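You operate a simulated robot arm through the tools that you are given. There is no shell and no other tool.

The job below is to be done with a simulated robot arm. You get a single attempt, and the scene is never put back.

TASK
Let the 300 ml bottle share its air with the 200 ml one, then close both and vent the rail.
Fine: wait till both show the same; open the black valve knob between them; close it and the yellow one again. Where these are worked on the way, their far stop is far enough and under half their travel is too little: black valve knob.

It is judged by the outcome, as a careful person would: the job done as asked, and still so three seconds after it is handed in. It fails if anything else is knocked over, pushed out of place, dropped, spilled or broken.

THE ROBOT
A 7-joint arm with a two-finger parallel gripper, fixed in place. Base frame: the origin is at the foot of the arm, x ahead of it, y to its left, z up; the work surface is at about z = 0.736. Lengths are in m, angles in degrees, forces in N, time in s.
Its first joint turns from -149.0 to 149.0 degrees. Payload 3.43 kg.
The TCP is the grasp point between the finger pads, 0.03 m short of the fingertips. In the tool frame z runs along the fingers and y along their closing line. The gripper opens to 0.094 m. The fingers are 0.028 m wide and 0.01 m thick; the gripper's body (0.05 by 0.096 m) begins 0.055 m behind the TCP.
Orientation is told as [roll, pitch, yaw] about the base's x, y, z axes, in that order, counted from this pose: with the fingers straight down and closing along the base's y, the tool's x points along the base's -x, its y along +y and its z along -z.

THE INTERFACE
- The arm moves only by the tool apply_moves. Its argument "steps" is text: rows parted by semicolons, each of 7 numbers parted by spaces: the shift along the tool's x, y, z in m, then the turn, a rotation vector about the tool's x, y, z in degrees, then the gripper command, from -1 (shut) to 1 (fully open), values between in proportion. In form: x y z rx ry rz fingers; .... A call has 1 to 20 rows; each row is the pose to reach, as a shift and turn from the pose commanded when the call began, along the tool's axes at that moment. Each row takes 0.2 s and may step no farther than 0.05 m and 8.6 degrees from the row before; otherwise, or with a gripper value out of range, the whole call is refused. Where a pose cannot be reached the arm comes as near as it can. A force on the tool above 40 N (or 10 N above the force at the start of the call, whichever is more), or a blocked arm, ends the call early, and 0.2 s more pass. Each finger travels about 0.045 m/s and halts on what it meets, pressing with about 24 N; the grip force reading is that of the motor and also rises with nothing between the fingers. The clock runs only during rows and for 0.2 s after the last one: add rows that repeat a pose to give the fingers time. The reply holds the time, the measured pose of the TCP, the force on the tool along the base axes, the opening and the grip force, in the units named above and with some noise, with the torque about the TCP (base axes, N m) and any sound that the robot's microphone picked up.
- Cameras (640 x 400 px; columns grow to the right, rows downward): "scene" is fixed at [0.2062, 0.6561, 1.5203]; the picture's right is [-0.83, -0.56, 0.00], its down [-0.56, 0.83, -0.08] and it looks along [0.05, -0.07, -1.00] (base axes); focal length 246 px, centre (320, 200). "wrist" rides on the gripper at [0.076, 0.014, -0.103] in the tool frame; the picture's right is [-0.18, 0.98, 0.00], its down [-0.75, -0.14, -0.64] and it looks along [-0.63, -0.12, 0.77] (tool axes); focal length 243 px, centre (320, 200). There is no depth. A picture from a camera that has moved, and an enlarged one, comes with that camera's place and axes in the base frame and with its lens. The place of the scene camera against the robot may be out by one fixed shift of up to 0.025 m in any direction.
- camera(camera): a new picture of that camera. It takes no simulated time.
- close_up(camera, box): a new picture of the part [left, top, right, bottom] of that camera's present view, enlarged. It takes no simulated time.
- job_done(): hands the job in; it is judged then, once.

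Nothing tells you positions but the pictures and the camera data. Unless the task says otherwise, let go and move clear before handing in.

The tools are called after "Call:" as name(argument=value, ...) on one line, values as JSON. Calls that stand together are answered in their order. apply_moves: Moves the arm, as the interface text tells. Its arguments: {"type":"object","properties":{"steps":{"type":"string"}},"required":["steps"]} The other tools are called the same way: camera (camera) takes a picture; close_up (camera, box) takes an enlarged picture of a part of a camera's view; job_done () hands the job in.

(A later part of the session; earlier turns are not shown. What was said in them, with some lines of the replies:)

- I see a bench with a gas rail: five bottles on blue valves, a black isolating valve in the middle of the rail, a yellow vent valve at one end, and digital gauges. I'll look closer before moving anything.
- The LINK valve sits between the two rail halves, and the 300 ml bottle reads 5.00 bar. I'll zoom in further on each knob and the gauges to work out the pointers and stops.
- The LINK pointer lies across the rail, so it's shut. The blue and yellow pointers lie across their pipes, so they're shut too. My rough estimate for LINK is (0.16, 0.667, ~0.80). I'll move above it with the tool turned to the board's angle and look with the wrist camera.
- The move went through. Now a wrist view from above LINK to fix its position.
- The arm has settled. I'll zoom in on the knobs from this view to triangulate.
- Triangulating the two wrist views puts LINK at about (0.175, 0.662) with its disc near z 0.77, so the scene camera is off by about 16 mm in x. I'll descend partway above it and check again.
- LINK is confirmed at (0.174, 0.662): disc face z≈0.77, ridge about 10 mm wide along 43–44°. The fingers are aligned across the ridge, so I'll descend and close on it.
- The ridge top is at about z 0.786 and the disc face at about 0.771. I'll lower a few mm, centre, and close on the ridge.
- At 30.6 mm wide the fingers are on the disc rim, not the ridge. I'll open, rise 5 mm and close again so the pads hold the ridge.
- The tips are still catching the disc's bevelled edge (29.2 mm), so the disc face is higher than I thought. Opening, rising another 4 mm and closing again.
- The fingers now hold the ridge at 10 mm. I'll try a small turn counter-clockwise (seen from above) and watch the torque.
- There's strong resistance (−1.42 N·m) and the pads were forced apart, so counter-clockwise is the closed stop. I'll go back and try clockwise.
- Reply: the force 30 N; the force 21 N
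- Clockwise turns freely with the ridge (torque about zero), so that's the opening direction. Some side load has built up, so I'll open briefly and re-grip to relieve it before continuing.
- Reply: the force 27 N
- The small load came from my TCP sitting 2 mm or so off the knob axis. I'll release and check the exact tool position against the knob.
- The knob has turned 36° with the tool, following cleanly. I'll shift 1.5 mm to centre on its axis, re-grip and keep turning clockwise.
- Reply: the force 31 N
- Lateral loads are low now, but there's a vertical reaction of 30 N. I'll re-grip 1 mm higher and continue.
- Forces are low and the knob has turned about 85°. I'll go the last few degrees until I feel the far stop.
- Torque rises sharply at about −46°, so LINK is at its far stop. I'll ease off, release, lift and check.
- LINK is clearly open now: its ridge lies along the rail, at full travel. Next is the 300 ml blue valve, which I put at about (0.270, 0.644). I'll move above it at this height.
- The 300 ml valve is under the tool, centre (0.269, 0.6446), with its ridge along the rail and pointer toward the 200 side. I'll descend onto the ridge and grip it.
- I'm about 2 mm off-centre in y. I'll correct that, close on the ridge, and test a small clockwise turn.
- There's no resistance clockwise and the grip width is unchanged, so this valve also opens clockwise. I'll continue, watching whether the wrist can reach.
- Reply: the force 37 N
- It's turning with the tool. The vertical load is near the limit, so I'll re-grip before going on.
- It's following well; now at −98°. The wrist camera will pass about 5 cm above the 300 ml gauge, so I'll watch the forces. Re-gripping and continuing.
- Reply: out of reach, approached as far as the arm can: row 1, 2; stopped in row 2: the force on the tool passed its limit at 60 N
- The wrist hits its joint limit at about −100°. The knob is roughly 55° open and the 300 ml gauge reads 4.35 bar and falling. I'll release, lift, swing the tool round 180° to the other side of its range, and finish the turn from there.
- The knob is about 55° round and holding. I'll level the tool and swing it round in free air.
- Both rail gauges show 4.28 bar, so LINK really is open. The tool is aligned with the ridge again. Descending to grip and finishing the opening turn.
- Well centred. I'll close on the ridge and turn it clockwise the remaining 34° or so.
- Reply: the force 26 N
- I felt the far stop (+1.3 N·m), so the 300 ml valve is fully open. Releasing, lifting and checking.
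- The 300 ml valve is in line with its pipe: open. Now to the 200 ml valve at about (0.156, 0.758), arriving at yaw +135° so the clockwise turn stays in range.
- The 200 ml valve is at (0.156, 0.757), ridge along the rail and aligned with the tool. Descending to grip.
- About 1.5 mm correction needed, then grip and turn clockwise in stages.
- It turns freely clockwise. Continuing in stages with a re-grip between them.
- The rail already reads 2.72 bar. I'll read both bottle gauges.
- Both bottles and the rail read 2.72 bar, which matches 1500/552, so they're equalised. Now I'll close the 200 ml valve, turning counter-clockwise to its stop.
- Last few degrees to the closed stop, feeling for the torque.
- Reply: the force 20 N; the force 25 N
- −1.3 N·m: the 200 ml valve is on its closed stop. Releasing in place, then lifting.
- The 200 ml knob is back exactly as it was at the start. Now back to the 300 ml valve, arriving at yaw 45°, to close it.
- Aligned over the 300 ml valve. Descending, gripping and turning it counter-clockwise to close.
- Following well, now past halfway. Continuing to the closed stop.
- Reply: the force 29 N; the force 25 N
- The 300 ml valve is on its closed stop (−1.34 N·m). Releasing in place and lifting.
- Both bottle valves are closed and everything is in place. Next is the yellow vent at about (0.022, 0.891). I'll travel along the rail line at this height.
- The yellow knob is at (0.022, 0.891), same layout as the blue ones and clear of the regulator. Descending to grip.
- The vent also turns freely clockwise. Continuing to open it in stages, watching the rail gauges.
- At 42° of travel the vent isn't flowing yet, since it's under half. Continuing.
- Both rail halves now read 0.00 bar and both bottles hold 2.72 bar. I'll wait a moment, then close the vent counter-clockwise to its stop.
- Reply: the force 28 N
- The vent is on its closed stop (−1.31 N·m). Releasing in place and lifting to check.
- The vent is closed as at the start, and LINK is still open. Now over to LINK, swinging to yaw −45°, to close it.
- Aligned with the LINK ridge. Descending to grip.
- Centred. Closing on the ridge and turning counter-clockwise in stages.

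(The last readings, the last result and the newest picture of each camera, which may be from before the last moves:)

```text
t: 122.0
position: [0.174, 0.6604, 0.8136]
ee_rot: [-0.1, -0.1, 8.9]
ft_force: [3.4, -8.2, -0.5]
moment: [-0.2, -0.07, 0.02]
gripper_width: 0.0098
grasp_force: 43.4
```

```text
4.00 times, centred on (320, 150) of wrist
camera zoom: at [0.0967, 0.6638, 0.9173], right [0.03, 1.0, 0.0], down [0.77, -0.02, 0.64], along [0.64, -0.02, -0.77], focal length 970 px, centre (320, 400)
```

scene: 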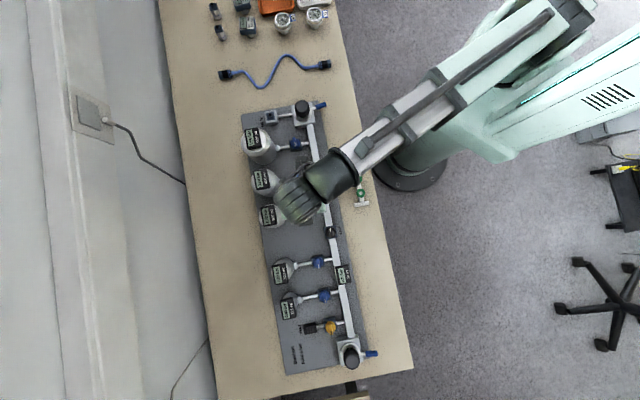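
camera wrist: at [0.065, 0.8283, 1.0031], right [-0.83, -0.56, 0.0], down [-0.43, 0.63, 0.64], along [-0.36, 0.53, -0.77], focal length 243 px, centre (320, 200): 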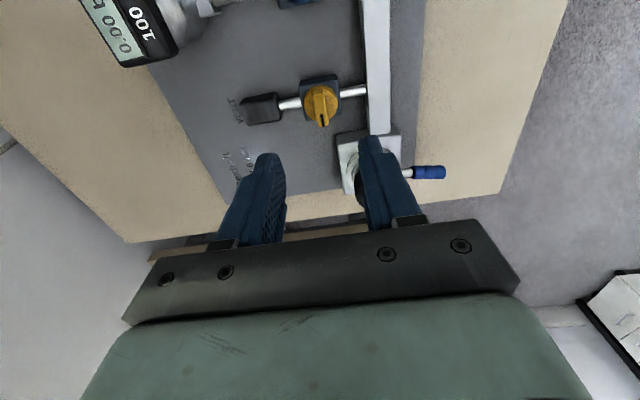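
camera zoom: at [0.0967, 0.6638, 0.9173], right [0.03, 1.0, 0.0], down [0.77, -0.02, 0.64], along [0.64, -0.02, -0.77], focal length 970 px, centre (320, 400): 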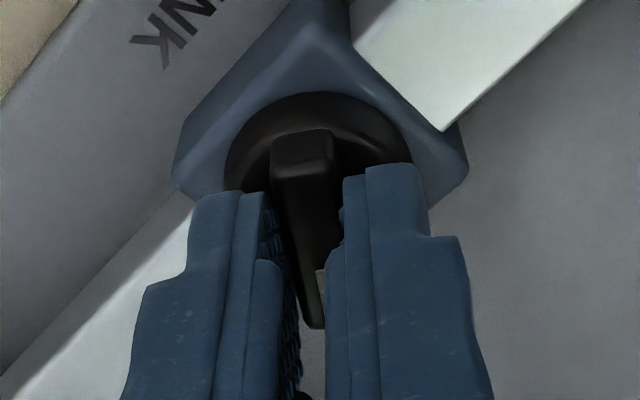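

Call:
apply_moves(steps="0 0 0 0 0 -6 -1; 0 0 0 0 0 -12 -1; 0 0 0 0 0 -18 -1; 0 0 0 0 0 -18 -0.6; 0 0 0 0 0 -18 -0.5; 0 0 0 0 0 -18 -1; 0 0 0 0 0 -18 -1; 0 0 0 0 0 -18 -1; 0 0 0 0 0 -24 -1; 0 0 0 0 0 -30 -1; 0 0 0 0 0 -34 -1; 0 0 0 0 0 -34 -1")

Call:
apply_moves(steps="0 0 0 0 0 -2 -1; 0 0 0 0 0 -4 -1; 0 0 0 0 0 -4 -1")

```text
t: 124.6
position: [0.1747, 0.6623, 0.8121]
ee_rot: [-0.1, -0.1, 43.1]
ft_force: [2.7, -1.8, 3.2]
moment: [0.23, -0.34, 0.04]
gripper_width: 0.0098
grasp_force: 43.4
```

```text
t: 125.4
position: [0.1741, 0.662, 0.814]
ee_rot: [0.0, -0.2, 47.0]
ft_force: [0.6, 1.0, -11.7]
moment: [0.6, -0.6, -1.28]
gripper_width: 0.0103
grasp_force: 43.8
```

LINK has reached its closed stop (−1.28 N·m). Releasing in place, lifting well clear and moving off so the scene camera can see everything.

Call:
apply_moves(steps="0 0 0 0 0 0 -0.6; 0 0 0 0 0 0 -0.3; 0 0 0 0 0 2 0; 0 0 0 0 0 2 0; 0 0 -0.03 0 0 2 0; 0 0 -0.06 0 0 2 0; 0 0 -0.1 0 0 2 0; 0 0 -0.14 0 0 2 0; 0 0 -0.18 0 0 2 0; 0 0 -0.18 0 0 2 0")

Call:
camera(camera="wrist")

Call:
close_up(camera="wrist", box=[270, 50, 350, 100])

Call:
camera(camera="scene")

```text
t: 127.6
position: [0.1749, 0.6617, 0.9946]
ee_rot: [-0.1, 0.0, 45.0]
ft_force: [0.8, 0.6, 0.4]
moment: [0.05, -0.01, 0.0]
gripper_width: 0.047
grasp_force: 0.1
```

```text
taken
camera wrist: at [0.1112, 0.6186, 1.0976], right [-0.57, 0.82, 0.0], down [0.63, 0.43, 0.64], along [0.53, 0.36, -0.77], focal length 243 px, centre (320, 200)
```

wrist: 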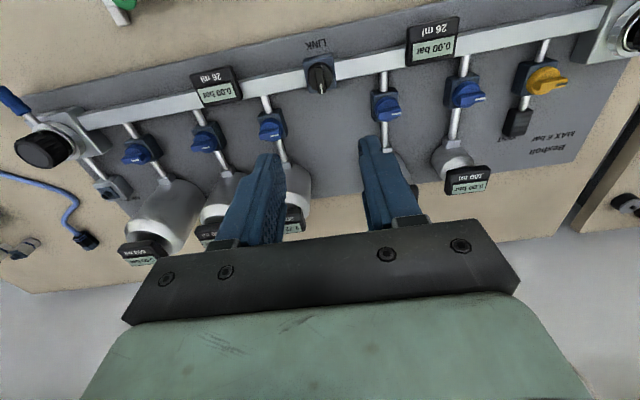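

```text
8.00 times, centred on (310, 75) of wrist
camera zoom: at [0.1112, 0.6186, 1.0976], right [-0.57, 0.82, 0.0], down [0.63, 0.43, 0.64], along [0.53, 0.36, -0.77], focal length 1941 px, centre (400, 1200)
```

zoom: 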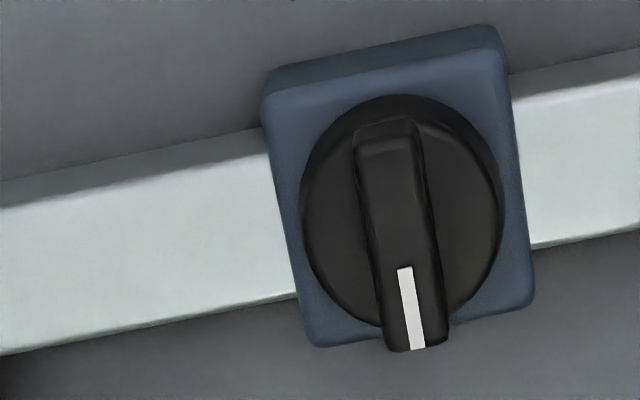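

```text
taken
```

scene: 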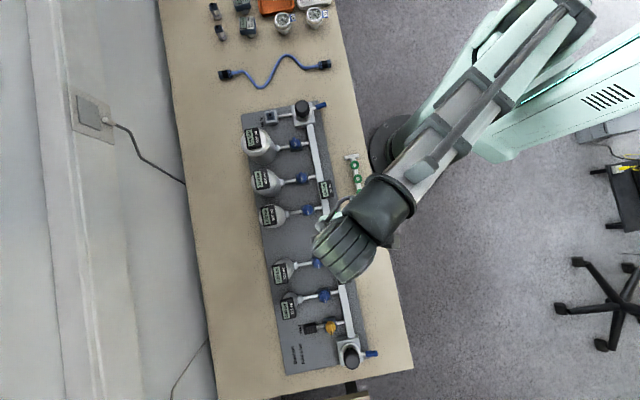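

LINK's pointer is across the rail again. I'll move the arm back to the starting area, clear of the board, and verify all the gauges and knobs.

Call:
apply_moves(steps="0.0145 0.027 -0.012 0 0 0 0; 0.029 0.054 -0.024 0 0 0 0; 0.0435 0.08 -0.036 0 0 0 0; 0.058 0.107 -0.048 0 0 0 0; 0.0725 0.134 -0.06 0 0 0 0; 0.087 0.1605 -0.07 0 0 0 0; 0.087 0.1605 -0.07 0 0 0 0; 0.087 0.1605 -0.07 0 0 0 0; 0.087 0.1605 -0.07 0 0 0 0; 0.087 0.1605 -0.07 0 0 0 0")

Call:
close_up(camera="scene", box=[230, 90, 390, 190])

Call:
close_up(camera="scene", box=[240, 180, 360, 255])

Call:
close_up(camera="scene", box=[260, 250, 380, 325])

Call:
close_up(camera="scene", box=[250, 280, 410, 380])

```text
t: 129.8
position: [-0.002, 0.715, 1.0641]
ee_rot: [-0.1, -0.2, 45.1]
ft_force: [-0.5, -0.2, 0.6]
moment: [-0.01, -0.02, -0.01]
gripper_width: 0.0469
grasp_force: 0.0
```

```text
4.00 times, centred on (310, 140) of scene
camera zoom: at [0.2062, 0.6561, 1.5203], right [-0.83, -0.56, 0.0], down [-0.56, 0.83, -0.08], along [0.05, -0.07, -1.0], focal length 983 px, centre (360, 440)
```

zoom: 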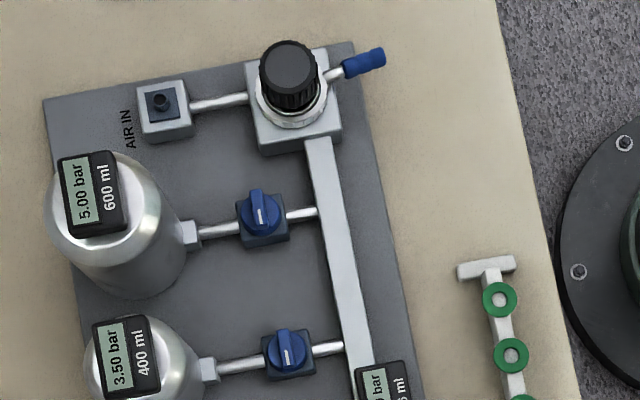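

```text
5.33 times, centred on (300, 218) of scene
camera zoom: at [0.2062, 0.6561, 1.5203], right [-0.83, -0.56, 0.0], down [-0.56, 0.83, -0.08], along [0.05, -0.07, -1.0], focal length 1310 px, centre (427, 107)
```

zoom: 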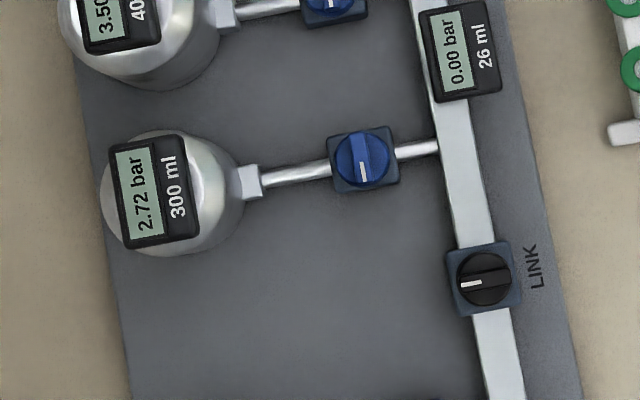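

```text
5.33 times, centred on (320, 288) of scene
camera zoom: at [0.2062, 0.6561, 1.5203], right [-0.83, -0.56, 0.0], down [-0.56, 0.83, -0.08], along [0.05, -0.07, -1.0], focal length 1310 px, centre (320, -267)
```

zoom: 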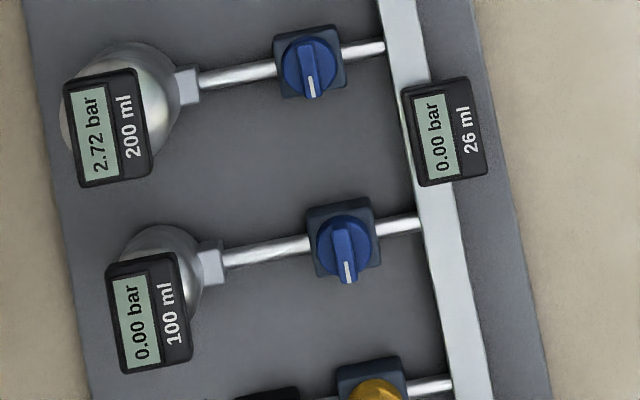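

```text
4.00 times, centred on (330, 330) of scene
camera zoom: at [0.2062, 0.6561, 1.5203], right [-0.83, -0.56, 0.0], down [-0.56, 0.83, -0.08], along [0.05, -0.07, -1.0], focal length 983 px, centre (280, -320)
```

zoom: 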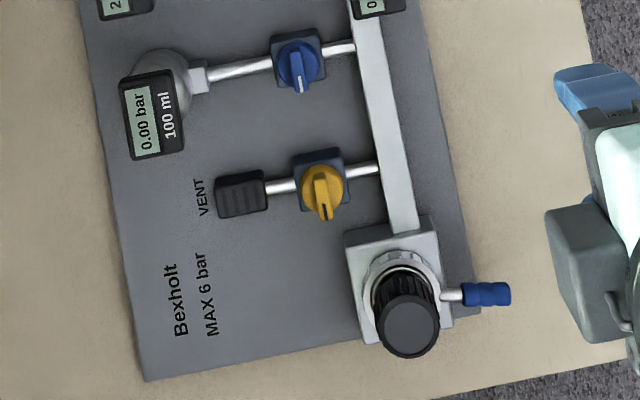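

The 300 ml and 200 ml bottles both read 2.72 bar, and both rail halves read 0.00. The two blue valves, LINK and the yellow vent are all closed. The other bottles are unchanged, nothing has moved, and the arm is clear. Handing in.

Call:
job_done()

```text
The job is handed in.
```

The 300 ml bottle has shared its air with the 200 ml one, and both now read 2.72 bar. I then closed both bottles and vented the rail, and both rail gauges read 0.00 bar.

- **Valves:** I turned the black LINK knob to its far stop before letting the air across. The two blue bottle valves, LINK and the yellow vent have each been turned back to their closed stops.
- **Everything else:** the 600, 400 and 100 ml bottles still read 5.00, 3.50 and 0.00 bar, and the last pictures show nothing knocked or shifted.
- **Force stop:** the arm hit its wrist limit while opening the 300 ml valve, and the move stopped on force (60 N). I let go, turned the gripper round and finished from the other side. The valve turned normally afterwards.

The arm has let go and is clear of the board. The job is handed in; I don't have the verdict.
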